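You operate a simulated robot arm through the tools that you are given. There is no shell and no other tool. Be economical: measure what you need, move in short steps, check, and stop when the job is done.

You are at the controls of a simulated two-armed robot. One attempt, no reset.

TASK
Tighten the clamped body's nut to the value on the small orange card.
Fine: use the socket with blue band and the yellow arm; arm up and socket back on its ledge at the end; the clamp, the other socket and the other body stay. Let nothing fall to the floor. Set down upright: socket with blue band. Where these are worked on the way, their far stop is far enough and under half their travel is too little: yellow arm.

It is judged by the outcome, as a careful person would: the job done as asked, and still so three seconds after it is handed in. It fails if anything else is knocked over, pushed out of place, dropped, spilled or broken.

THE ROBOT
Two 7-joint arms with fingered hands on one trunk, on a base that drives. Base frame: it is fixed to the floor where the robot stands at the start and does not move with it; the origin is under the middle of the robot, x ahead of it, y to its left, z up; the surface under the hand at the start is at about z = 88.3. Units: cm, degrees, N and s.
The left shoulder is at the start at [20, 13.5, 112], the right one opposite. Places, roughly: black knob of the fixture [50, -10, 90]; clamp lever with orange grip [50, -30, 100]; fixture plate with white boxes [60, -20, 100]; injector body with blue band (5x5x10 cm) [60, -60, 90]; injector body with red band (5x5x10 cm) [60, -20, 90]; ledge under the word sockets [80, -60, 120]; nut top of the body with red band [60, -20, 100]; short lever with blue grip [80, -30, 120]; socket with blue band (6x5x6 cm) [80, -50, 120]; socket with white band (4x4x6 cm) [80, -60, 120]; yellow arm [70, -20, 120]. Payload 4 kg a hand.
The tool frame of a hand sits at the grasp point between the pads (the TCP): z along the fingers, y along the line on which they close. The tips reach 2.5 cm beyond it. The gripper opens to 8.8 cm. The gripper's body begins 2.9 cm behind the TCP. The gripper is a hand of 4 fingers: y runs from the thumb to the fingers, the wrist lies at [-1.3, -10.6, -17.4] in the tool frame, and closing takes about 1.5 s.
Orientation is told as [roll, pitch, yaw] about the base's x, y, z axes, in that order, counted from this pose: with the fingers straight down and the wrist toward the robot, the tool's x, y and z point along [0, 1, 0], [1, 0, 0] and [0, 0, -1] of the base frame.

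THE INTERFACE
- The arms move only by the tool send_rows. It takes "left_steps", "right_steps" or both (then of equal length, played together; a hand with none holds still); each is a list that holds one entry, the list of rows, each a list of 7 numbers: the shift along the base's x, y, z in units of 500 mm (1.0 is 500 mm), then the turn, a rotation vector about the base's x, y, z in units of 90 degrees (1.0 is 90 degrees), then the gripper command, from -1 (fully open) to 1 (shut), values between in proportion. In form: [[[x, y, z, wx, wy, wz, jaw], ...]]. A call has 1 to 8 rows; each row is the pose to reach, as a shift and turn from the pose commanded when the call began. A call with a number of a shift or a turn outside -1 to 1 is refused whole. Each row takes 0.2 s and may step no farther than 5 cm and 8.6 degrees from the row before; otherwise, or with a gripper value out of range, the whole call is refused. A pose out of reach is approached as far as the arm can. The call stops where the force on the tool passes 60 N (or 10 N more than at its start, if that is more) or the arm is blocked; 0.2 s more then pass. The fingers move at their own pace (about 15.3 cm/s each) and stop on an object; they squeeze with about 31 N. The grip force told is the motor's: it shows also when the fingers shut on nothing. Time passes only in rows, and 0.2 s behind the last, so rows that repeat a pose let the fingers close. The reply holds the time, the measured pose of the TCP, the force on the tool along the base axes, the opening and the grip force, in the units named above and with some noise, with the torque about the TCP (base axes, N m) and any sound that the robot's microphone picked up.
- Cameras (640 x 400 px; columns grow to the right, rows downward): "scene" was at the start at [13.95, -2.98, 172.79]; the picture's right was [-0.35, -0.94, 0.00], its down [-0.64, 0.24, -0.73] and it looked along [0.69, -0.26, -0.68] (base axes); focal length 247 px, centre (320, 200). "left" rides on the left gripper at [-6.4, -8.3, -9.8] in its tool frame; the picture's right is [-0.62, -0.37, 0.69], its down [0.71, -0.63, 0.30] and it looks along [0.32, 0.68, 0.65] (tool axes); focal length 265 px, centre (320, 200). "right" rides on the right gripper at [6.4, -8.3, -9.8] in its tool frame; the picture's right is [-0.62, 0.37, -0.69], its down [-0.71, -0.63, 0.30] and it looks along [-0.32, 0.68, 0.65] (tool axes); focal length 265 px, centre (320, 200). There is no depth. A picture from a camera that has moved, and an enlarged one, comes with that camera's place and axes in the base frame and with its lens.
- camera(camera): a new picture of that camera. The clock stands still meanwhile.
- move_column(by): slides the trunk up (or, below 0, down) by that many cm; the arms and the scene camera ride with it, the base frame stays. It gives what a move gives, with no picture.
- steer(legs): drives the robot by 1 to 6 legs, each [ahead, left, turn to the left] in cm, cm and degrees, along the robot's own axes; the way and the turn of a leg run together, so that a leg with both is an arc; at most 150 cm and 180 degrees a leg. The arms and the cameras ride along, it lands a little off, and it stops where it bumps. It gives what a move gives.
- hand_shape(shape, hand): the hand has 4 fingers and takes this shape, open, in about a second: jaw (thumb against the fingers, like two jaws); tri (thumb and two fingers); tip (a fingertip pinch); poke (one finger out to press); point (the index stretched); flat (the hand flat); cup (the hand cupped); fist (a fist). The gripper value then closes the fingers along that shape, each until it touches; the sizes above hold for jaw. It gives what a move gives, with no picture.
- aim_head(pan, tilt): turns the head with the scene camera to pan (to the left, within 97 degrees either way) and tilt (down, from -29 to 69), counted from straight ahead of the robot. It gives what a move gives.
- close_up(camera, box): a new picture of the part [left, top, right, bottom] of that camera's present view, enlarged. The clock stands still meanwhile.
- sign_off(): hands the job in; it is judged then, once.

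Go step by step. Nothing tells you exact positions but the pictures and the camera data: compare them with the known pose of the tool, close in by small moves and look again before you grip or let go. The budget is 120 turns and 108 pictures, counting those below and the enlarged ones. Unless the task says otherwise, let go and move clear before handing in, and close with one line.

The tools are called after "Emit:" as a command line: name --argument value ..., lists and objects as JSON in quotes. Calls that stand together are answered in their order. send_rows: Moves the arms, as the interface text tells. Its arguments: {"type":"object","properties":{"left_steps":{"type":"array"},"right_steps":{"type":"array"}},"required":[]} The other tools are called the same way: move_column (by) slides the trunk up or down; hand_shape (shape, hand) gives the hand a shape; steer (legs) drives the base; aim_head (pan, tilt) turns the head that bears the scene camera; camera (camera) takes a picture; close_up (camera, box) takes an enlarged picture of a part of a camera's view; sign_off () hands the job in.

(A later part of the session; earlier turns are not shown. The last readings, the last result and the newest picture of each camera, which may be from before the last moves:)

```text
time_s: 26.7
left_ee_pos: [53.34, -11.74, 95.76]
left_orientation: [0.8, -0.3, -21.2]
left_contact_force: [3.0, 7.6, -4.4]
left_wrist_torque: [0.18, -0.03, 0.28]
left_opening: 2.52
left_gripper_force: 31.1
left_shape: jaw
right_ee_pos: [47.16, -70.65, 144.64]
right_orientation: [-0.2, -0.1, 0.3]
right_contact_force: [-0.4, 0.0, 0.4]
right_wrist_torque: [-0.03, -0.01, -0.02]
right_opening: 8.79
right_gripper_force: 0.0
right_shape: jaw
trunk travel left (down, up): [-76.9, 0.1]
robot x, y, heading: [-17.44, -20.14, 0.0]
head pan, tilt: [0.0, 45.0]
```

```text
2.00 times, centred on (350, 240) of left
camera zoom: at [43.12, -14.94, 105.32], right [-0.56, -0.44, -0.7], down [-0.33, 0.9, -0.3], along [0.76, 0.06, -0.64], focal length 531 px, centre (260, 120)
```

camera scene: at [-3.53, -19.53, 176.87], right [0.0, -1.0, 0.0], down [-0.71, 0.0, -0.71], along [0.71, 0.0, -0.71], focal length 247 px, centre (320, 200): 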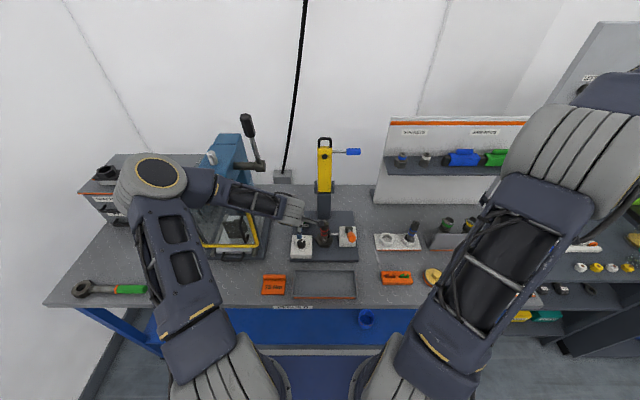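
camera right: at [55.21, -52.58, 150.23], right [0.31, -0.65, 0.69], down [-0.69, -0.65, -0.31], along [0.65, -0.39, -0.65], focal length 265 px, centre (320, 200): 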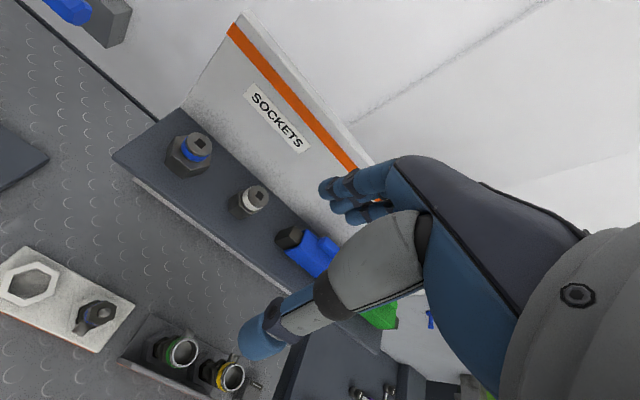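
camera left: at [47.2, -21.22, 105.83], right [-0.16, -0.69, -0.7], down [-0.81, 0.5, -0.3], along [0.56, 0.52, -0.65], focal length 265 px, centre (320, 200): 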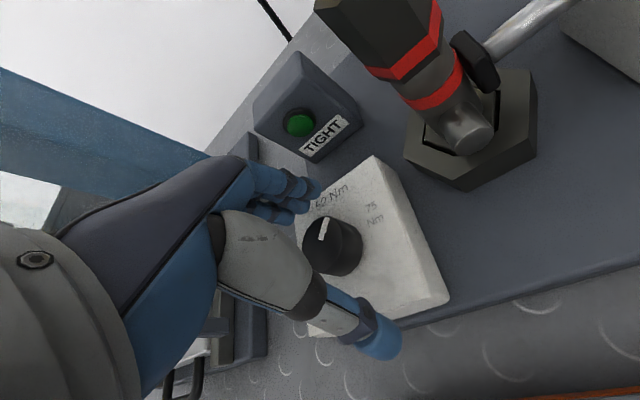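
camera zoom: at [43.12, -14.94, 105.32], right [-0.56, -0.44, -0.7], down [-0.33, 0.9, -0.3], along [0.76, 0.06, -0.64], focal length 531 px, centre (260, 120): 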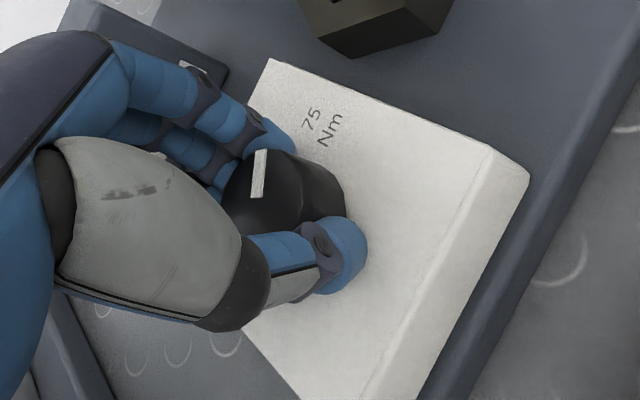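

Torque is rising (0.28 N m), maybe the end stop. I'll turn 14° more, then release and look from straight on.

Emit:
send_rows --left_steps '[[[0, 0, 0, 0, 0, -0.08, 1], [0, 0, 0, 0, 0, -0.16, 1]]]'

Emit:
send_rows --left_steps '[[[0, 0, 0, 0, 0, 0, 0], [0, 0, 0, 0, 0, 0, -1], [0, 0, 0.05, 0, 0, 0, -1], [-0.05, 0.02, 0.14, 0, 0, 0, -1], [-0.14, 0.05, 0.2, 0, 0, 0, -1], [-0.23, 0.08, 0.24, 0, 0, 0.0, -1]]]'

Emit:
close_up --camera "scene" --box '[280, 210, 380, 272]'

Emit:
camera --camera "left"

```text
time_s: 27.3
left_ee_pos: [53.39, -11.92, 95.78]
left_orientation: [0.8, -0.3, -35.7]
left_contact_force: [6.1, 14.9, -5.9]
left_wrist_torque: [0.27, -0.2, 0.38]
left_opening: 2.36
left_gripper_force: 30.8
left_shape: jaw
right_ee_pos: [47.27, -70.53, 144.63]
right_orientation: [-0.2, 0.0, 0.3]
right_contact_force: [0.1, -0.1, 0.4]
right_wrist_torque: [0.02, 0.02, -0.03]
right_opening: 8.78
right_gripper_force: 0.0
right_shape: jaw
trunk travel left (down, up): [-76.9, 0.1]
robot x, y, heading: [-17.7, -19.42, 0.1]
head pan, tilt: [0.0, 45.0]
```

```text
refused: row 4 steps farther than a row can; nothing moved
```

```text
6.40 times, centred on (330, 241) of scene
camera zoom: at [-3.47, -19.46, 176.86], right [0.0, -1.0, 0.0], down [-0.71, 0.0, -0.71], along [0.71, 0.0, -0.71], focal length 1581 px, centre (256, -62)
```

zoom: 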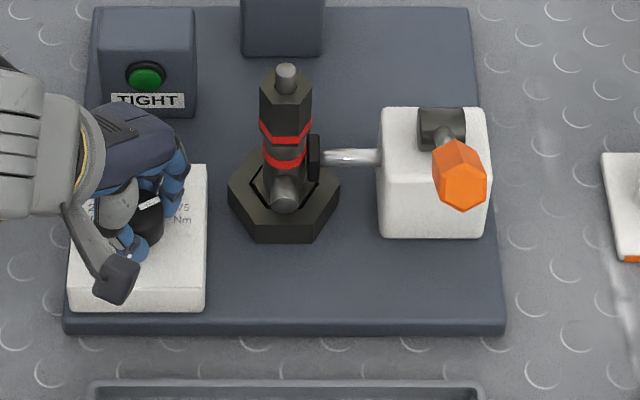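

```text
70 pictures are left
camera left: at [42.67, -12.3, 105.32], right [-0.65, -0.28, -0.7], down [-0.09, 0.95, -0.3], along [0.75, -0.13, -0.65], focal length 265 px, centre (320, 200)
```

left: 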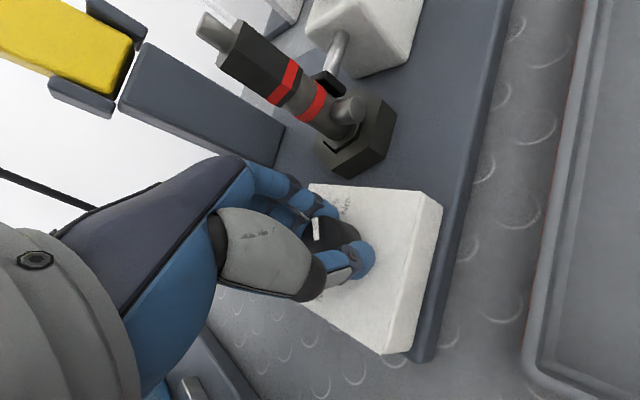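

Release and back the hand away to view the dial.

Emit:
send_rows --left_steps '[[[0, 0, 0, 0, 0, 0, 0], [0, 0, 0, 0, 0, 0, -1], [0, 0, 0.05, 0, 0, 0, -1], [-0.02, 0.02, 0.13, 0, 0, 0, -1], [-0.08, 0.04, 0.18, 0, 0, 0.05, -1], [-0.16, 0.06, 0.22, 0, 0, 0.1, -1], [-0.24, 0.08, 0.25, 0, 0, 0.19, -1], [-0.32, 0.1, 0.28, 0, 0, 0.28, -1]]]'

Emit:
close_up --camera "scene" --box '[280, 210, 380, 272]'

```text
time_s: 29.1
left_ee_pos: [38.93, -6.89, 109.53]
left_orientation: [0.6, -0.4, -10.5]
left_contact_force: [0.6, -0.1, 0.6]
left_wrist_torque: [0.01, -0.03, 0.01]
left_opening: 8.78
left_gripper_force: 0.1
left_shape: jaw
left hand out of reach, approached as far as the arm can: row 8
right_ee_pos: [47.31, -70.72, 144.64]
right_orientation: [-0.1, 0.0, 0.2]
right_contact_force: [-0.5, -0.3, -0.1]
right_wrist_torque: [0.01, -0.03, -0.01]
right_opening: 8.8
right_gripper_force: 0.1
right_shape: jaw
trunk travel left (down, up): [-76.9, 0.1]
robot x, y, heading: [-17.6, -19.47, 0.1]
head pan, tilt: [0.0, 45.0]
```

```text
6.40 times, centred on (330, 241) of scene
camera zoom: at [-3.49, -19.55, 176.86], right [0.0, -1.0, 0.0], down [-0.71, 0.0, -0.71], along [0.71, 0.0, -0.71], focal length 1581 px, centre (256, -62)
```

zoom: 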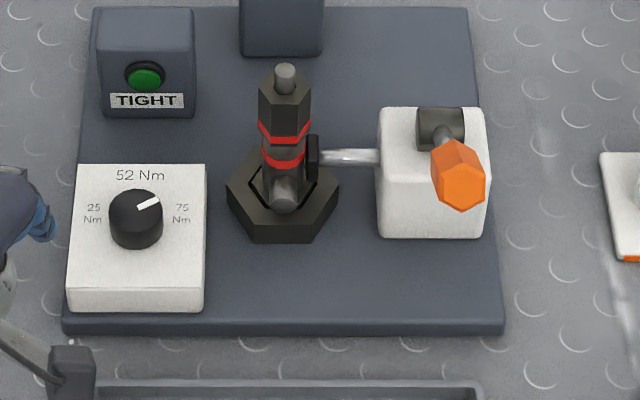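

The dial now points at 75 against its end (mirror of the starting 25 position). Next is the socket: I'll raise the left hand out of the way, then drive forward to reach the ledge with the right.

Emit:
send_rows --left_steps '[[[0, 0.01, 0.09, 0, 0, 0, -1], [0, 0.02, 0.18, 0, 0, 0.02, -1], [0, 0.03, 0.27, 0, 0, 0.04, -1], [0, 0.04, 0.36, 0, 0, 0.06, -1], [0, 0.05, 0.45, 0, 0, 0.08, -1], [0, 0.06, 0.54, 0, 0, 0.1, -1], [0, 0.07, 0.63, 0, 0, 0.11, -1], [0, 0.08, 0.72, 0, 0, 0.11, -1]]]'

Emit:
steer --legs '[[18, 0, 0]]'

Emit:
aim_head --pan -20 --tilt 40

Emit:
camera --camera "scene"

Emit:
camera --camera "right"

```text
time_s: 30.9
left_ee_pos: [38.99, -3.02, 145.86]
left_orientation: [0.6, -0.4, -0.6]
left_contact_force: [-0.4, -0.5, 0.2]
left_wrist_torque: [0.03, 0.03, -0.02]
left_opening: 8.78
left_gripper_force: 0.0
left_shape: jaw
left hand out of reach, approached as far as the arm can: row 1
right_ee_pos: [47.24, -70.73, 144.64]
right_orientation: [-0.3, -0.2, 0.3]
right_contact_force: [0.8, -0.2, 0.1]
right_wrist_torque: [0.0, 0.0, 0.01]
right_opening: 8.78
right_gripper_force: 0.0
right_shape: jaw
trunk travel left (down, up): [-76.9, 0.1]
robot x, y, heading: [-17.53, -19.51, -0.1]
head pan, tilt: [0.0, 45.0]
```

```text
time_s: 32.4
left_ee_pos: [56.62, -2.98, 145.88]
left_orientation: [0.6, -0.4, -0.5]
left_contact_force: [-0.5, -0.4, 0.5]
left_wrist_torque: [0.01, -0.01, 0.01]
left_opening: 8.78
left_gripper_force: 0.1
left_shape: jaw
right_ee_pos: [65.0, -70.42, 144.49]
right_orientation: [-0.2, 0.0, 0.3]
right_contact_force: [-0.4, 0.2, 0.6]
right_wrist_torque: [-0.01, -0.01, 0.0]
right_opening: 8.79
right_gripper_force: 0.1
right_shape: jaw
trunk travel left (down, up): [-76.9, 0.1]
robot x, y, heading: [-0.11, -19.68, 0.2]
head pan, tilt: [0.0, 45.0]
```

```text
time_s: 33.2
left_ee_pos: [56.55, -2.81, 145.83]
left_orientation: [0.6, -0.4, -0.6]
left_contact_force: [-0.3, -0.4, 0.2]
left_wrist_torque: [0.06, -0.02, 0.0]
left_opening: 8.79
left_gripper_force: 0.0
left_shape: jaw
right_ee_pos: [64.99, -70.49, 144.64]
right_orientation: [-0.1, 0.0, 0.4]
right_contact_force: [0.4, 0.1, 0.3]
right_wrist_torque: [0.0, 0.0, -0.03]
right_opening: 8.8
right_gripper_force: 0.0
right_shape: jaw
trunk travel left (down, up): [-76.9, 0.1]
robot x, y, heading: [-0.14, -19.72, 0.4]
head pan, tilt: [-20.0, 40.0]
```

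```text
68 pictures are left
camera scene: at [14.06, -22.33, 177.59], right [-0.34, -0.94, 0.0], down [-0.61, 0.22, -0.77], along [0.72, -0.26, -0.64], focal length 247 px, centre (320, 200)
```

scene: 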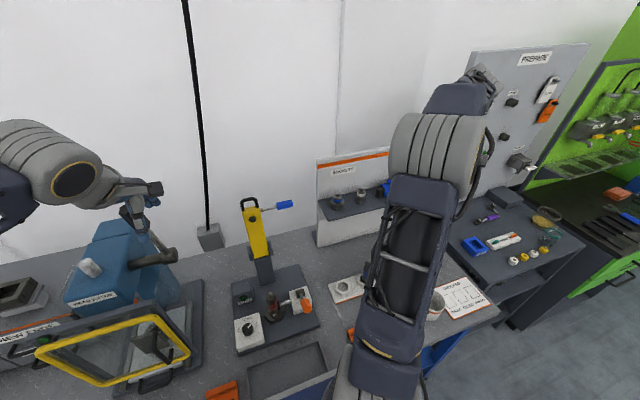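

```text
67 pictures are left
camera right: at [56.72, -64.1, 154.43], right [0.37, -0.61, 0.69], down [-0.62, -0.72, -0.3], along [0.69, -0.32, -0.65], focal length 265 px, centre (320, 200)
```

right: 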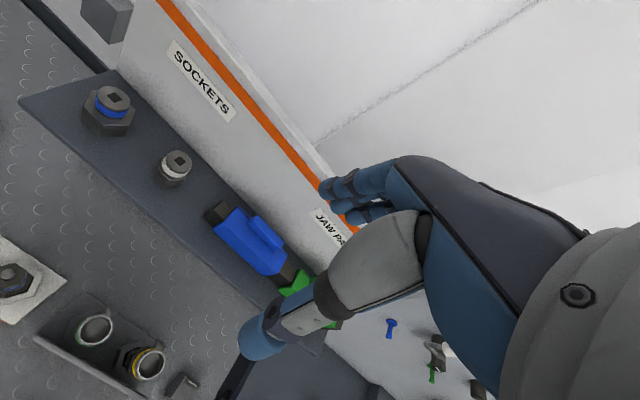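

Triangulated, the blue socket's top centre is at about [76.1, -51.1, 122] and the board behind is at x≈83. I'll come in above it with the hand yawed +40° so the fingers clear the board.

Emit:
send_rows --right_steps '[[[0.03, 0.055, -0.02, 0, 0, 0.063, -1], [0.06, 0.11, -0.05, 0, 0, 0.127, -1], [0.09, 0.165, -0.08, 0, 0, 0.19, -1], [0.12, 0.22, -0.11, 0, 0, 0.254, -0.8], [0.15, 0.275, -0.14, 0, 0, 0.317, -0.7], [0.18, 0.33, -0.17, 0, 0, 0.38, -0.6], [0.222, 0.386, -0.2, 0, 0, 0.444, -0.6]]]'

Emit:
camera --camera "right"

Emit:
camera --camera "scene"

```text
time_s: 34.8
left_ee_pos: [56.71, -2.93, 145.89]
left_orientation: [0.6, -0.4, -0.5]
left_contact_force: [0.5, 0.1, 0.7]
left_wrist_torque: [-0.02, 0.02, -0.04]
left_opening: 8.77
left_gripper_force: 0.2
left_shape: jaw
right_ee_pos: [76.14, -50.81, 134.79]
right_orientation: [-0.3, -0.1, 40.4]
right_contact_force: [-0.8, 0.2, 0.1]
right_wrist_torque: [0.02, 0.02, -0.03]
right_opening: 7.05
right_gripper_force: 0.0
right_shape: jaw
trunk travel left (down, up): [-76.9, 0.1]
robot x, y, heading: [-0.05, -19.28, 0.2]
head pan, tilt: [-20.0, 40.0]
```

```text
66 pictures are left
camera right: at [65.68, -51.34, 144.64], right [0.68, -0.23, 0.69], down [-0.02, -0.95, -0.3], along [0.73, 0.19, -0.65], focal length 265 px, centre (320, 200)
```

right: 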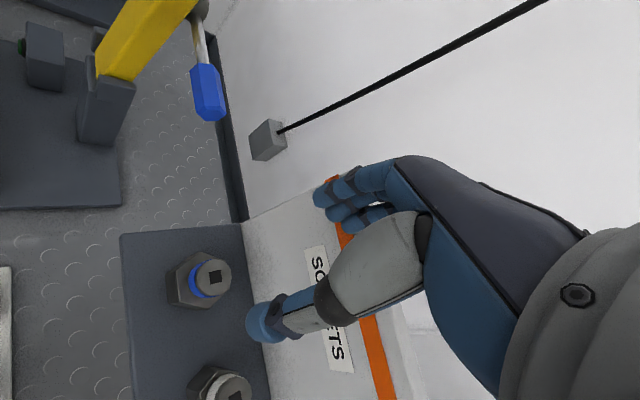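

```text
65 pictures are left
camera scene: at [14.03, -22.36, 177.6], right [-0.34, -0.94, 0.0], down [-0.61, 0.22, -0.77], along [0.72, -0.26, -0.64], focal length 247 px, centre (320, 200)
```

scene: 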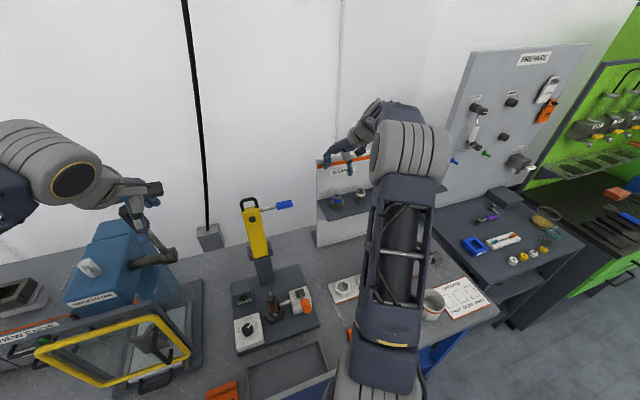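

Alignment holds (socket top ≈ [76.0, -51.3]). I'll descend to just above it and check.

Emit:
send_rows --right_steps '[[[-0.002, -0.006, -0.07, 0, 0, 0, -0.7], [-0.002, -0.01, -0.14, 0, 0, 0, -0.7], [-0.002, -0.01, -0.18, 0, 0, 0, -0.7]]]'

Emit:
camera --camera "right"

Emit:
close_up --camera "scene" --box '[290, 130, 410, 230]'

```text
time_s: 35.6
left_ee_pos: [56.78, -2.88, 145.94]
left_orientation: [0.6, -0.5, -0.5]
left_contact_force: [-0.1, -0.4, 0.8]
left_wrist_torque: [0.0, -0.01, 0.01]
left_opening: 8.78
left_gripper_force: 0.1
left_shape: jaw
right_ee_pos: [76.19, -51.52, 125.69]
right_orientation: [-0.2, 0.1, 40.5]
right_contact_force: [0.2, 0.2, 0.2]
right_wrist_torque: [0.01, -0.01, -0.04]
right_opening: 7.43
right_gripper_force: 0.0
right_shape: jaw
trunk travel left (down, up): [-76.9, 0.1]
robot x, y, heading: [0.04, -19.78, 0.6]
head pan, tilt: [-20.0, 40.0]
```

```text
64 pictures are left
camera right: at [65.63, -52.13, 135.49], right [0.68, -0.23, 0.69], down [-0.02, -0.95, -0.3], along [0.73, 0.19, -0.65], focal length 265 px, centre (320, 200)
```

right: 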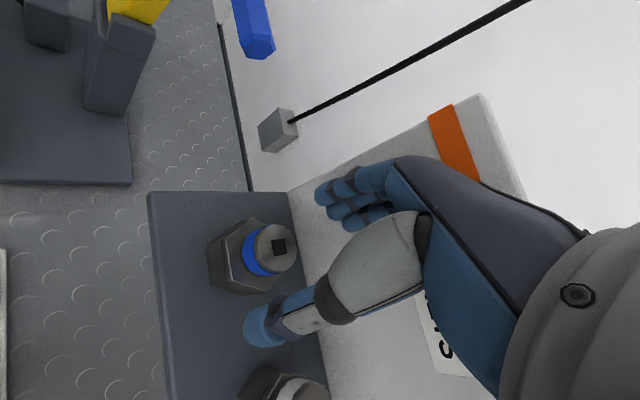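

```text
4.00 times, centred on (350, 180) of scene
camera zoom: at [14.06, -22.33, 177.59], right [-0.34, -0.94, 0.0], down [-0.61, 0.22, -0.77], along [0.72, -0.26, -0.64], focal length 988 px, centre (200, 280)
```

zoom: 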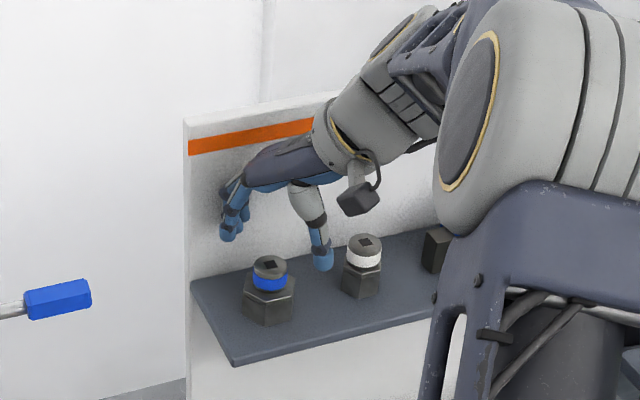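

The socket centre is about 0.4 cm nearer than the hand. I'll adjust and lower so the fingertips straddle the blue-banded neck, then close.

Emit:
send_rows --right_steps '[[[-0.007, 0.006, -0.03, 0, 0, 0, -0.7], [-0.007, 0.006, -0.055, 0, 0, 0, -0.7], [-0.007, 0.006, -0.078, 0, 0, 0, -0.7], [-0.007, 0.006, -0.078, 0, 0, 0, -0.7]]]'

Emit:
close_up --camera "right" --box '[180, 140, 440, 340]'

Emit:
close_up --camera "scene" --box '[290, 130, 410, 230]'

```text
time_s: 36.6
left_ee_pos: [56.69, -2.98, 145.88]
left_orientation: [0.6, -0.5, -0.5]
left_contact_force: [-0.6, 0.1, 0.0]
left_wrist_torque: [0.03, -0.01, 0.01]
left_opening: 8.79
left_gripper_force: 0.1
left_shape: jaw
right_ee_pos: [75.85, -51.35, 121.92]
right_orientation: [-0.2, 0.1, 40.4]
right_contact_force: [-0.2, -0.2, 0.0]
right_wrist_torque: [-0.02, 0.01, 0.02]
right_opening: 7.46
right_gripper_force: 0.0
right_shape: jaw
trunk travel left (down, up): [-76.9, 0.1]
robot x, y, heading: [0.15, -19.5, 0.4]
head pan, tilt: [-20.0, 40.0]
```

```text
2.00 times, centred on (310, 240) of right
camera zoom: at [65.39, -51.89, 131.66], right [0.68, -0.23, 0.69], down [-0.02, -0.95, -0.3], along [0.73, 0.19, -0.65], focal length 531 px, centre (340, 120)
```

zoom: 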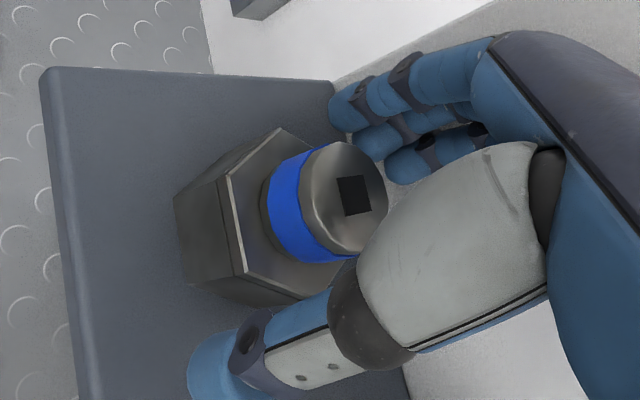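

```text
4.00 times, centred on (350, 180) of scene
camera zoom: at [14.06, -22.34, 177.59], right [-0.34, -0.94, 0.0], down [-0.61, 0.22, -0.77], along [0.72, -0.26, -0.64], focal length 988 px, centre (200, 280)
```

zoom: 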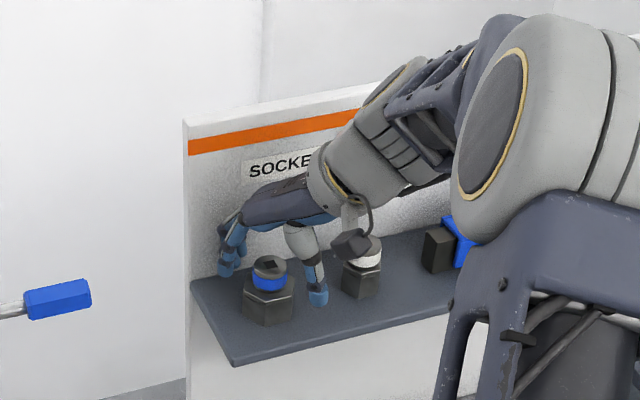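

The neck is centred between thumb and fingers. Closing now.

Emit:
send_rows --right_steps '[[[0, 0, 0, 0, 0, 0, -0.3], [0, 0, 0, 0, 0, 0, 0], [0, 0, 0, 0, 0, 0, 0.4], [0, 0, 0, 0, 0, 0, 1], [0, 0, 0, 0, 0, 0, 1], [0, 0, 0, 0, 0, 0, 1]]]'

Emit:
close_up --camera "right" --box '[180, 140, 440, 340]'

```text
time_s: 38.0
left_ee_pos: [56.5, -3.07, 145.86]
left_orientation: [0.6, -0.5, -0.4]
left_contact_force: [0.3, -0.4, 1.0]
left_wrist_torque: [0.0, -0.02, 0.01]
left_opening: 8.78
left_gripper_force: 0.1
left_shape: jaw
right_ee_pos: [75.94, -51.4, 122.11]
right_orientation: [-0.4, 0.0, 40.3]
right_contact_force: [-1.9, -1.5, 13.1]
right_wrist_torque: [-0.25, 0.33, -0.02]
right_opening: 3.73
right_gripper_force: 30.9
right_shape: jaw
trunk travel left (down, up): [-76.9, 0.1]
robot x, y, heading: [-0.12, -19.68, 0.5]
head pan, tilt: [-20.0, 40.0]
```

```text
2.00 times, centred on (310, 240) of right
camera zoom: at [65.37, -51.89, 131.8], right [0.68, -0.23, 0.7], down [-0.02, -0.95, -0.3], along [0.73, 0.19, -0.65], focal length 531 px, centre (340, 120)
```

zoom: 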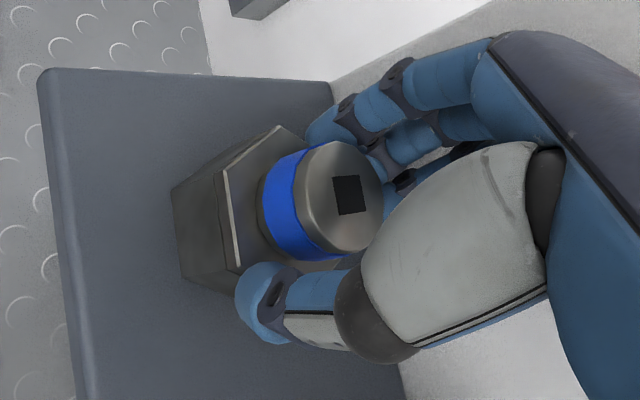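

Gripped at 3.7 cm. I'll lift it off the ledge and check it hangs upright.

Emit:
send_rows --right_steps '[[[0, 0, 0.02, 0, 0, 0, 1], [0, 0, 0.06, 0, 0, 0, 1], [0, 0, 0.12, 0, 0, 0, 1], [-0.04, 0, 0.18, 0, 0, 0, 1], [-0.1, 0, 0.22, 0, 0, 0, 1]]]'

Emit:
camera --camera "right"

Emit:
camera --camera "scene"

```text
time_s: 39.2
left_ee_pos: [56.7, -3.01, 145.84]
left_orientation: [0.7, -0.3, -0.4]
left_contact_force: [0.1, 0.0, -0.8]
left_wrist_torque: [-0.02, 0.03, 0.03]
left_opening: 8.76
left_gripper_force: 0.1
left_shape: jaw
right_ee_pos: [70.95, -51.4, 132.83]
right_orientation: [-0.2, -0.1, 40.4]
right_contact_force: [0.1, -1.0, -1.8]
right_wrist_torque: [-0.03, 0.02, 0.0]
right_opening: 3.25
right_gripper_force: 30.6
right_shape: jaw
trunk travel left (down, up): [-76.9, 0.1]
robot x, y, heading: [-0.35, -19.76, 0.3]
head pan, tilt: [-20.0, 40.0]
```

```text
59 pictures are left
camera right: at [60.29, -51.94, 142.63], right [0.68, -0.23, 0.69], down [-0.02, -0.95, -0.3], along [0.73, 0.2, -0.65], focal length 265 px, centre (320, 200)
```

right: 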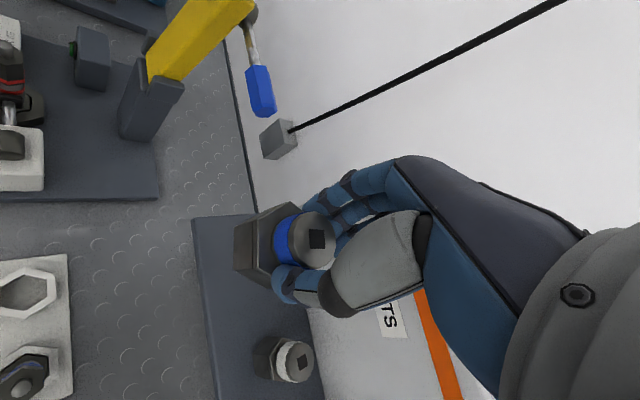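

```text
58 pictures are left
camera scene: at [14.11, -22.34, 177.58], right [-0.34, -0.94, 0.0], down [-0.61, 0.22, -0.77], along [0.72, -0.26, -0.64], focal length 247 px, centre (320, 200)
```

scene: 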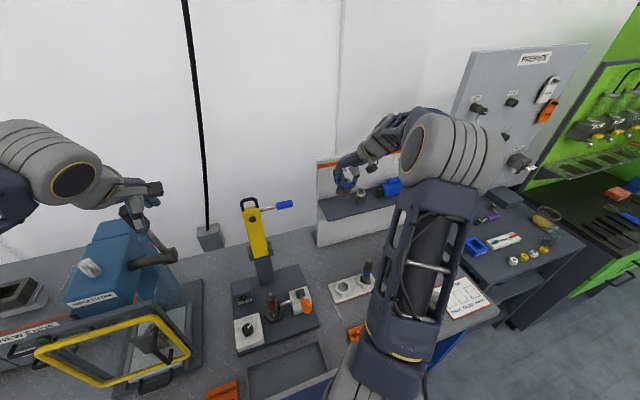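

The socket is held upright, with hex corners along ±y, the same as the nut, so I'll keep this orientation. I'll carry it above the nut at about [57.8, -21.2].

Emit:
send_rows --right_steps '[[[-0.033, 0.075, 0, 0, 0, 0, 1], [-0.066, 0.15, -0.02, 0, 0, 0, 1], [-0.1, 0.226, -0.06, 0, 0, 0, 1], [-0.132, 0.3, -0.1, 0, 0, 0, 1], [-0.165, 0.376, -0.15, 0, 0, 0, 1], [-0.198, 0.452, -0.2, 0, 0, 0, 1], [-0.231, 0.528, -0.245, 0, 0, 0, 1], [-0.264, 0.604, -0.29, 0, 0, 0, 1]]]'

Emit:
aim_head --pan 0 --tilt 50

Emit:
camera --camera "right"

Emit:
camera --camera "scene"

Emit:
camera --camera "left"

```text
time_s: 41.0
left_ee_pos: [56.67, -2.9, 145.87]
left_orientation: [0.6, -0.4, -0.4]
left_contact_force: [0.0, 0.4, -0.4]
left_wrist_torque: [0.04, 0.0, 0.02]
left_opening: 8.78
left_gripper_force: 0.0
left_shape: jaw
right_ee_pos: [57.46, -21.01, 117.98]
right_orientation: [-0.2, 0.0, 40.3]
right_contact_force: [0.3, 0.6, -1.0]
right_wrist_torque: [0.02, -0.03, -0.02]
right_opening: 3.26
right_gripper_force: 31.1
right_shape: jaw
trunk travel left (down, up): [-76.9, 0.1]
robot x, y, heading: [-0.19, -19.41, 0.3]
head pan, tilt: [-20.0, 40.0]
```

```text
time_s: 41.9
left_ee_pos: [56.69, -2.96, 145.86]
left_orientation: [0.5, -0.4, -0.5]
left_contact_force: [-0.6, -1.0, -0.1]
left_wrist_torque: [-0.03, 0.02, -0.04]
left_opening: 8.78
left_gripper_force: 0.0
left_shape: jaw
right_ee_pos: [57.53, -21.06, 118.1]
right_orientation: [-0.2, 0.0, 40.3]
right_contact_force: [-0.6, 0.2, -0.5]
right_wrist_torque: [-0.03, 0.01, -0.01]
right_opening: 3.23
right_gripper_force: 31.0
right_shape: jaw
trunk travel left (down, up): [-76.9, 0.1]
robot x, y, heading: [-0.09, -19.41, 0.1]
head pan, tilt: [0.0, 50.0]
```

```text
57 pictures are left
camera right: at [47.05, -21.6, 127.88], right [0.68, -0.23, 0.69], down [-0.02, -0.95, -0.3], along [0.73, 0.19, -0.65], focal length 265 px, centre (320, 200)
```

right: 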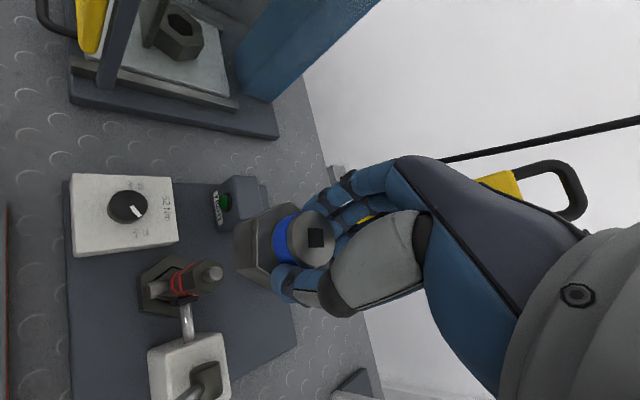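

```text
56 pictures are left
camera scene: at [13.76, -19.44, 176.18], right [0.0, -1.0, 0.0], down [-0.77, 0.0, -0.64], along [0.64, 0.0, -0.77], focal length 247 px, centre (320, 200)
```

scene: 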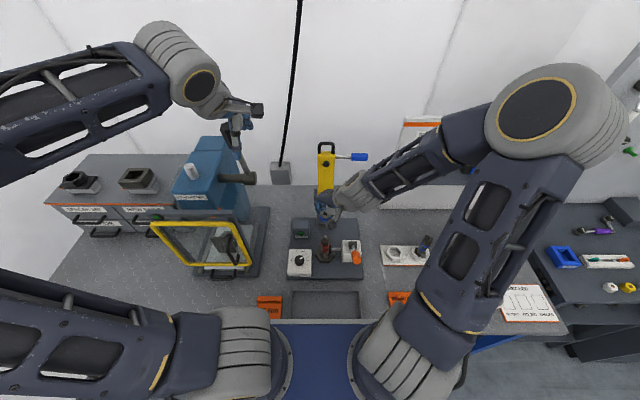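

```text
55 pictures are left
camera left: at [48.07, -9.41, 155.41], right [-0.37, -0.61, -0.7], down [-0.62, 0.72, -0.3], along [0.69, 0.33, -0.65], focal length 265 px, centre (320, 200)
```

left: 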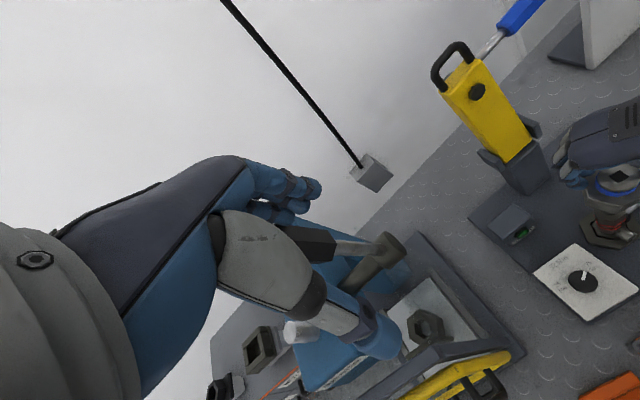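

The nut tip shows about 0.4 cm ahead of the socket axis. I'll correct, lower until the socket's mouth is just above the tip, and look.

Emit:
send_rows --right_steps '[[[0.006, -0.003, -0.06, 0, 0, 0, 1], [0.008, -0.004, -0.1, 0, 0, 0, 1], [0.008, -0.004, -0.12, 0, 0, 0, 1]]]'

Emit:
camera --camera "right"

Emit:
close_up --camera "scene" --box '[280, 180, 380, 270]'

Emit:
close_up --camera "left" --box '[520, 80, 640, 300]'

```text
time_s: 42.7
left_ee_pos: [56.65, -2.88, 145.83]
left_orientation: [0.6, -0.5, -0.5]
left_contact_force: [-1.1, 0.0, 0.5]
left_wrist_torque: [0.03, 0.01, -0.02]
left_opening: 8.77
left_gripper_force: 0.0
left_shape: jaw
right_ee_pos: [57.97, -21.31, 112.14]
right_orientation: [-0.2, 0.1, 40.3]
right_contact_force: [0.4, -0.2, -1.8]
right_wrist_torque: [-0.02, -0.01, -0.01]
right_opening: 3.21
right_gripper_force: 30.9
right_shape: jaw
trunk travel left (down, up): [-76.9, 0.1]
robot x, y, heading: [-0.04, -19.58, 0.2]
head pan, tilt: [0.0, 50.0]
```

```text
54 pictures are left
camera right: at [47.34, -21.76, 121.93], right [0.68, -0.23, 0.69], down [-0.02, -0.95, -0.3], along [0.73, 0.19, -0.65], focal length 265 px, centre (320, 200)
```

right: 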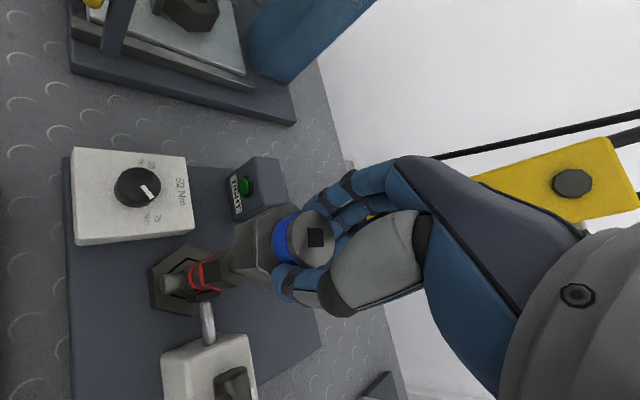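

```text
4.44 times, centred on (330, 225) of scene
camera zoom: at [13.75, -19.43, 176.18], right [0.01, -1.0, 0.0], down [-0.77, 0.0, -0.64], along [0.64, 0.0, -0.77], focal length 1098 px, centre (276, 89)
```

zoom: 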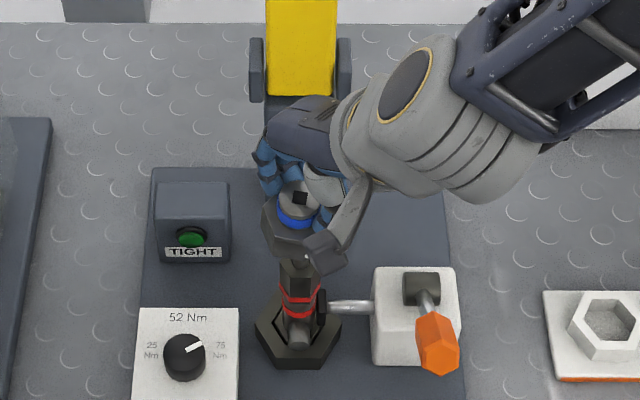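

```text
1.82 times, centred on (580, 190) of left
camera zoom: at [48.07, -9.42, 155.42], right [-0.37, -0.61, -0.7], down [-0.62, 0.72, -0.3], along [0.69, 0.33, -0.65], focal length 483 px, centre (-153, 218)
```

zoom: 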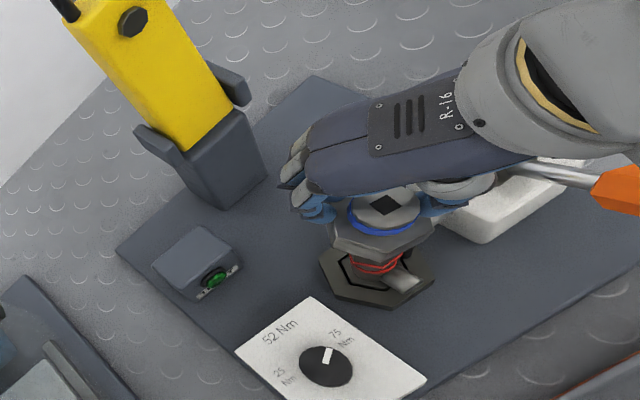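

Socket and nut are nearly in line; by three views I need about 0.2 cm toward -y. I'll lower gently until contact.

Emit:
send_rows --right_steps '[[[0, -0.004, -0.01, 0, 0, 0, 1], [0, -0.004, -0.03, 0, 0, 0, 1], [0, -0.004, -0.05, 0, 0, 0, 1], [0, -0.004, -0.07, 0, 0, 0, 1], [0, -0.004, -0.085, 0, 0, 0, 1]]]'

Emit:
close_up --camera "scene" --box '[290, 200, 360, 260]'

Emit:
close_up --camera "right" --box '[130, 180, 370, 330]'

```text
time_s: 43.9
left_ee_pos: [56.66, -2.96, 145.9]
left_orientation: [0.6, -0.4, -0.5]
left_contact_force: [0.0, -0.1, 0.8]
left_wrist_torque: [0.0, -0.02, -0.02]
left_opening: 8.79
left_gripper_force: 0.0
left_shape: jaw
right_ee_pos: [57.88, -21.56, 107.85]
right_orientation: [-0.2, 0.1, 40.4]
right_contact_force: [0.2, -0.5, -1.2]
right_wrist_torque: [-0.02, -0.01, 0.0]
right_opening: 3.24
right_gripper_force: 30.8
right_shape: jaw
trunk travel left (down, up): [-76.9, 0.1]
robot x, y, heading: [0.01, -19.18, 0.4]
head pan, tilt: [0.0, 50.0]
```

```text
6.67 times, centred on (325, 230) of scene
camera zoom: at [13.75, -19.43, 176.18], right [0.01, -1.0, 0.0], down [-0.77, 0.0, -0.64], along [0.64, 0.0, -0.77], focal length 1647 px, centre (287, 0)
```

zoom: 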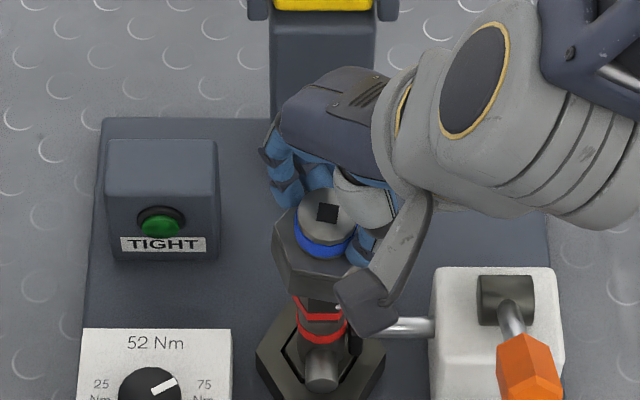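

```text
2.67 times, centred on (250, 255) of right
camera zoom: at [47.33, -22.06, 117.67], right [0.68, -0.23, 0.69], down [-0.02, -0.95, -0.3], along [0.73, 0.19, -0.65], focal length 708 px, centre (507, 53)
```

zoom: 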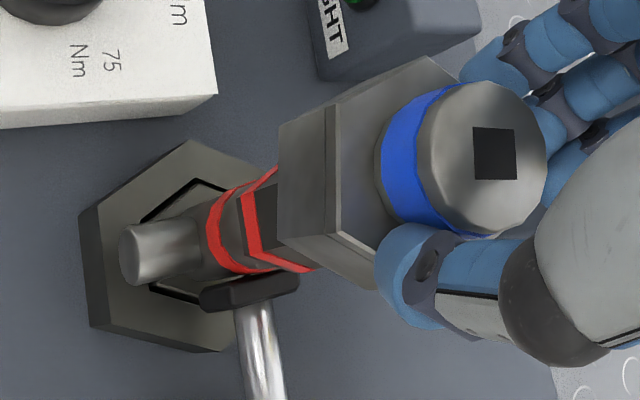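

No contact force and the socket is sliding over the nut. I'll continue down in small steps until it seats.

Emit:
send_rows --right_steps '[[[0, 0, -0.006, 0, 0, 0, 1], [0, 0, -0.012, 0, 0, 0, 1], [0, 0, -0.018, 0, 0, 0, 1], [0, 0, -0.024, 0, 0, 0, 1]]]'

Emit:
close_up --camera "right" --box '[130, 180, 370, 330]'

```text
time_s: 44.9
left_ee_pos: [56.67, -2.87, 145.93]
left_orientation: [0.5, -0.4, -0.5]
left_contact_force: [-0.1, -2.0, 0.6]
left_wrist_torque: [0.01, 0.0, 0.0]
left_opening: 8.79
left_gripper_force: 0.0
left_shape: jaw
right_ee_pos: [57.68, -21.51, 106.9]
right_orientation: [-0.1, 0.1, 40.5]
right_contact_force: [-4.2, 2.4, 14.3]
right_wrist_torque: [0.06, -0.02, 0.05]
right_opening: 3.27
right_gripper_force: 30.4
right_shape: jaw
trunk travel left (down, up): [-76.9, 0.1]
robot x, y, heading: [-0.29, -19.27, 0.3]
head pan, tilt: [0.0, 50.0]
```

```text
2.67 times, centred on (250, 255) of right
camera zoom: at [47.29, -22.04, 116.56], right [0.68, -0.23, 0.69], down [-0.01, -0.95, -0.3], along [0.73, 0.2, -0.65], focal length 708 px, centre (507, 53)
```

zoom: 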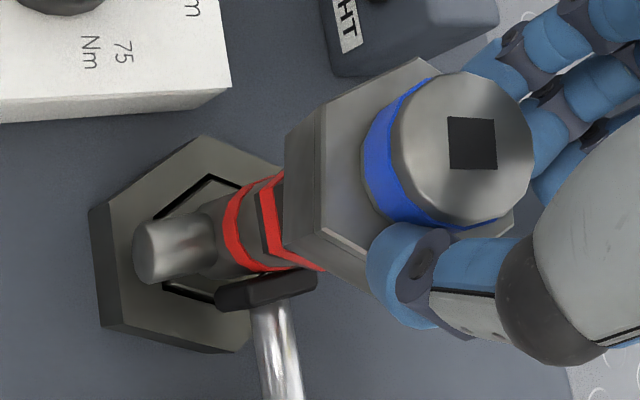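

Contact at about 14 N; the mouth is right down at the upper red band. I'll ease open slightly and check that it sits.

Emit:
send_rows --right_steps '[[[0, 0, 0, 0, 0, 0, 0.1], [0, 0, 0, 0, 0, 0, -0.3], [0, 0, 0, 0, 0, 0, -0.7], [0, 0, 0.03, 0, 0, 0, -0.7], [0, 0, 0.1, 0, 0, 0, -0.7], [-0.02, -0.03, 0.18, 0, 0, 0, -0.7], [-0.04, -0.09, 0.25, 0, 0, 0, -0.7], [-0.08, -0.15, 0.3, 0, 0, 0, -0.7]]]'

Emit:
close_up --camera "scene" --box '[280, 130, 380, 270]'

Emit:
camera --camera "right"

```text
time_s: 46.7
left_ee_pos: [56.71, -2.88, 145.84]
left_orientation: [0.6, -0.4, -0.4]
left_contact_force: [0.3, 0.1, 0.4]
left_wrist_torque: [-0.01, 0.03, 0.03]
left_opening: 8.76
left_gripper_force: 0.0
left_shape: jaw
right_ee_pos: [53.87, -28.93, 121.64]
right_orientation: [-0.3, 0.2, 40.5]
right_contact_force: [-0.6, -0.1, -0.1]
right_wrist_torque: [0.01, -0.01, 0.0]
right_opening: 7.46
right_gripper_force: 0.2
right_shape: jaw
trunk travel left (down, up): [-76.9, 0.1]
robot x, y, heading: [-0.22, -19.39, 0.2]
head pan, tilt: [0.0, 50.0]
```

```text
2.86 times, centred on (330, 200) of scene
camera zoom: at [13.8, -19.38, 176.17], right [0.01, -1.0, 0.0], down [-0.77, 0.0, -0.64], along [0.64, 0.0, -0.77], focal length 706 px, centre (291, 200)
```

zoom: 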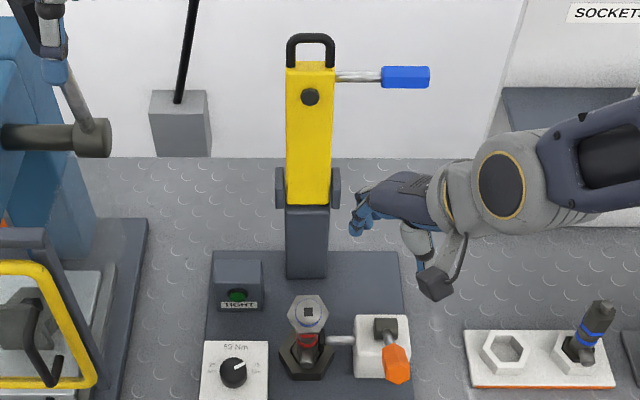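

```text
47 pictures are left
camera right: at [43.35, -29.4, 131.54], right [0.68, -0.23, 0.69], down [-0.02, -0.95, -0.3], along [0.73, 0.19, -0.65], focal length 265 px, centre (320, 200)
```

right: 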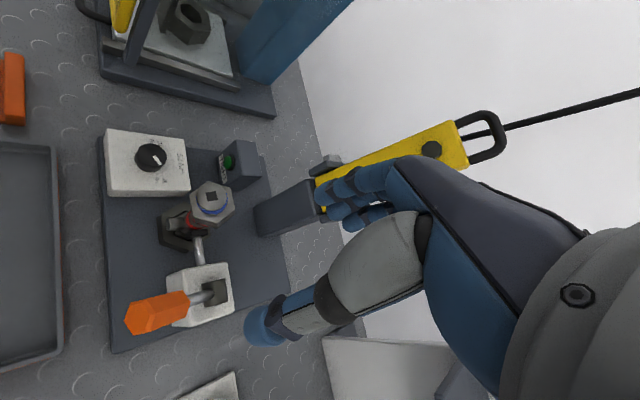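

The socket sits upright on the nut. Next I'll swing the yellow arm down: I'll take its black loop handle (about [77.3, -21.3, 128]) from above with the right hand, closing along y so it can pivot.

Emit:
send_rows --right_steps '[[[0, 0, 0.09, 0, 0, 0.07, -1], [0.02, 0.02, 0.18, 0, 0, 0.14, -1], [0.06, 0.05, 0.26, 0, 0, 0.21, -1], [0.13, 0.08, 0.31, 0, 0, 0.28, -1], [0.2, 0.11, 0.35, 0, 0, 0.35, -1], [0.28, 0.13, 0.36, 0, 0, 0.42, -1], [0.36, 0.145, 0.36, 0, 0, 0.49, -1], [0.44, 0.15, 0.36, 0, 0, 0.55, -1]]]'

Emit:
camera --camera "right"

Emit:
camera --camera "scene"

```text
time_s: 48.5
left_ee_pos: [56.65, -2.93, 145.89]
left_orientation: [0.6, -0.3, -0.5]
left_contact_force: [-0.1, 0.1, -0.2]
left_wrist_torque: [-0.03, -0.05, -0.02]
left_opening: 8.79
left_gripper_force: 0.1
left_shape: jaw
right_ee_pos: [75.65, -21.49, 140.07]
right_orientation: [-0.2, 0.1, 90.0]
right_contact_force: [0.2, 0.5, 0.0]
right_wrist_torque: [0.0, 0.0, -0.02]
right_opening: 8.79
right_gripper_force: 0.1
right_shape: jaw
trunk travel left (down, up): [-76.9, 0.1]
robot x, y, heading: [0.18, -19.25, 0.4]
head pan, tilt: [0.0, 50.0]
```

```text
46 pictures are left
camera right: at [69.25, -29.76, 149.83], right [0.62, 0.37, 0.69], down [0.72, -0.63, -0.3], along [0.33, 0.68, -0.65], focal length 265 px, centre (320, 200)
```

right: 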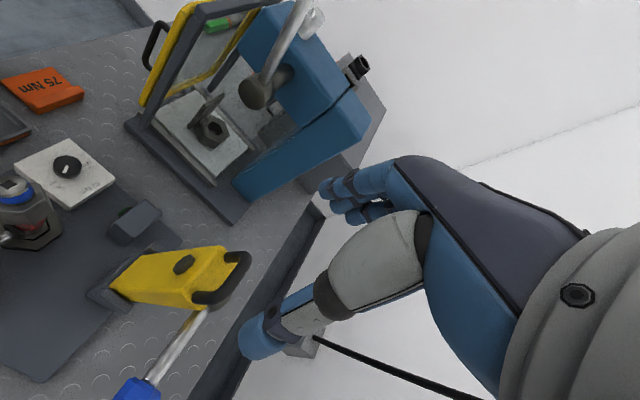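

```text
45 pictures are left
camera scene: at [13.71, -19.47, 176.18], right [0.01, -1.0, 0.0], down [-0.77, 0.0, -0.64], along [0.64, 0.0, -0.77], focal length 247 px, centre (320, 200)
```

scene: 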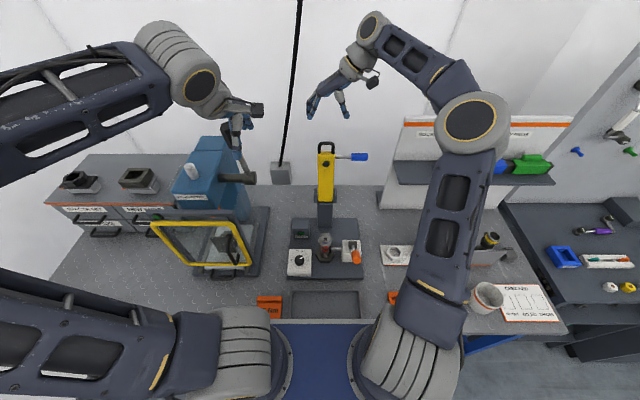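

The loop bar is at about [77.0, -21.6, 128.5]. I'll lower around it and check.

Emit:
send_rows --right_steps '[[[0.015, 0, -0.07, 0, 0, 0, -1], [0.026, -0.002, -0.13, 0, 0, 0, -1], [0.026, -0.002, -0.18, 0, 0, 0, -1], [0.026, -0.002, -0.215, 0, 0, 0, -1]]]'

Emit:
camera --camera "right"

Emit:
close_up --camera "scene" --box '[280, 80, 400, 230]'

```text
time_s: 49.5
left_ee_pos: [56.63, -2.9, 145.85]
left_orientation: [0.6, -0.4, -0.5]
left_contact_force: [0.0, 0.7, -0.6]
left_wrist_torque: [-0.04, 0.02, -0.01]
left_opening: 8.77
left_gripper_force: 0.1
left_shape: jaw
right_ee_pos: [77.09, -21.68, 129.2]
right_orientation: [-0.2, 0.0, 89.9]
right_contact_force: [0.3, -0.4, 0.7]
right_wrist_torque: [0.02, -0.01, 0.02]
right_opening: 8.78
right_gripper_force: 0.2
right_shape: jaw
trunk travel left (down, up): [-76.9, 0.1]
robot x, y, heading: [-0.22, -19.38, 0.2]
head pan, tilt: [0.0, 50.0]
```

```text
44 pictures are left
camera right: at [70.66, -29.99, 138.91], right [0.62, 0.37, 0.7], down [0.71, -0.63, -0.3], along [0.33, 0.68, -0.65], focal length 265 px, centre (320, 200)
```

right: 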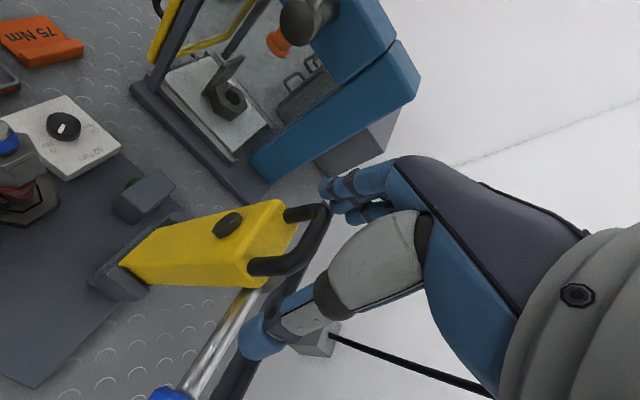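

```text
2.67 times, centred on (340, 155) of scene
camera zoom: at [13.76, -19.43, 176.18], right [0.01, -1.0, 0.0], down [-0.77, 0.0, -0.64], along [0.64, 0.0, -0.77], focal length 659 px, centre (267, 320)
```

zoom: 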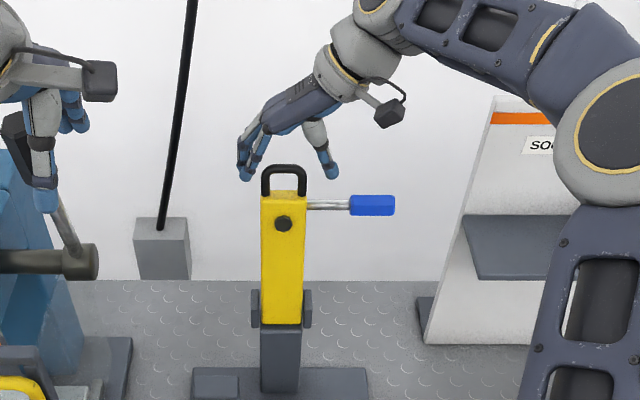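

The loop is between thumb and fingers. I'll lower 1.2 cm and close.

Emit:
send_rows --right_steps '[[[-0.004, 0.002, -0.012, 0, 0, 0, -1], [-0.006, 0.002, -0.024, 0, 0, 0, -1], [-0.006, 0.002, -0.024, 0, 0, 0, 0], [-0.006, 0.002, -0.024, 0, 0, 0, 1], [-0.006, 0.002, -0.024, 0, 0, 0, 1], [-0.006, 0.002, -0.024, 0, 0, 0, 1], [-0.006, 0.002, -0.024, 0, 0, 0, 1]]]'

Emit:
camera --camera "right"

Emit:
close_up --camera "scene" --box '[280, 80, 400, 230]'

```text
time_s: 51.1
left_ee_pos: [56.67, -2.9, 145.96]
left_orientation: [0.6, -0.5, -0.5]
left_contact_force: [0.0, 0.1, 0.6]
left_wrist_torque: [0.0, 0.02, 0.0]
left_opening: 8.79
left_gripper_force: 0.0
left_shape: jaw
right_ee_pos: [76.83, -21.56, 127.93]
right_orientation: [-0.2, 0.0, 89.9]
right_contact_force: [0.0, 0.3, -0.5]
right_wrist_torque: [0.02, 0.01, 0.01]
right_opening: 0.61
right_gripper_force: 31.0
right_shape: jaw
trunk travel left (down, up): [-76.9, 0.1]
robot x, y, heading: [-0.17, -19.46, 0.1]
head pan, tilt: [0.0, 50.0]
```

```text
42 pictures are left
camera right: at [70.36, -29.91, 137.68], right [0.62, 0.37, 0.69], down [0.71, -0.63, -0.3], along [0.33, 0.68, -0.65], focal length 265 px, centre (320, 200)
```

right: 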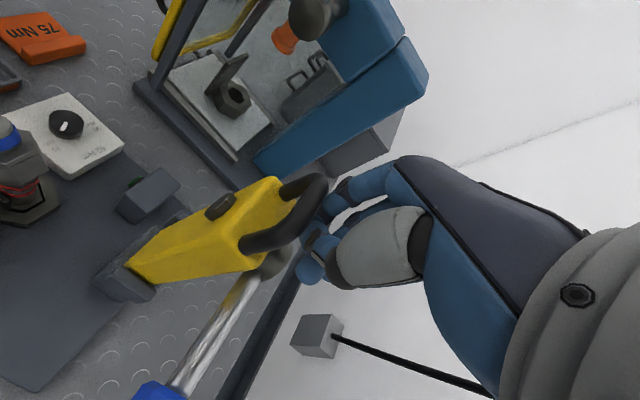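

```text
2.67 times, centred on (340, 155) of scene
camera zoom: at [13.76, -19.43, 176.18], right [0.01, -1.0, 0.0], down [-0.77, 0.0, -0.64], along [0.64, 0.0, -0.77], focal length 659 px, centre (267, 320)
```

zoom: 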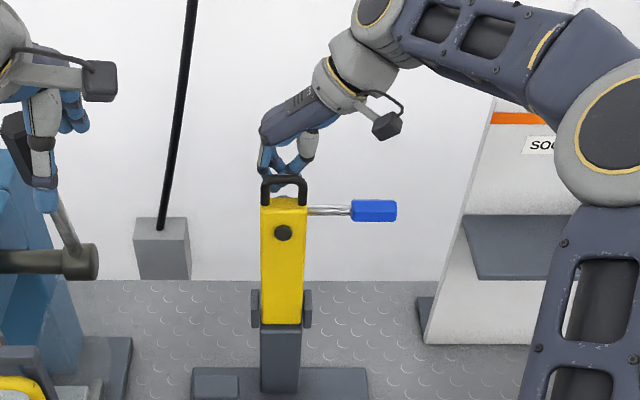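

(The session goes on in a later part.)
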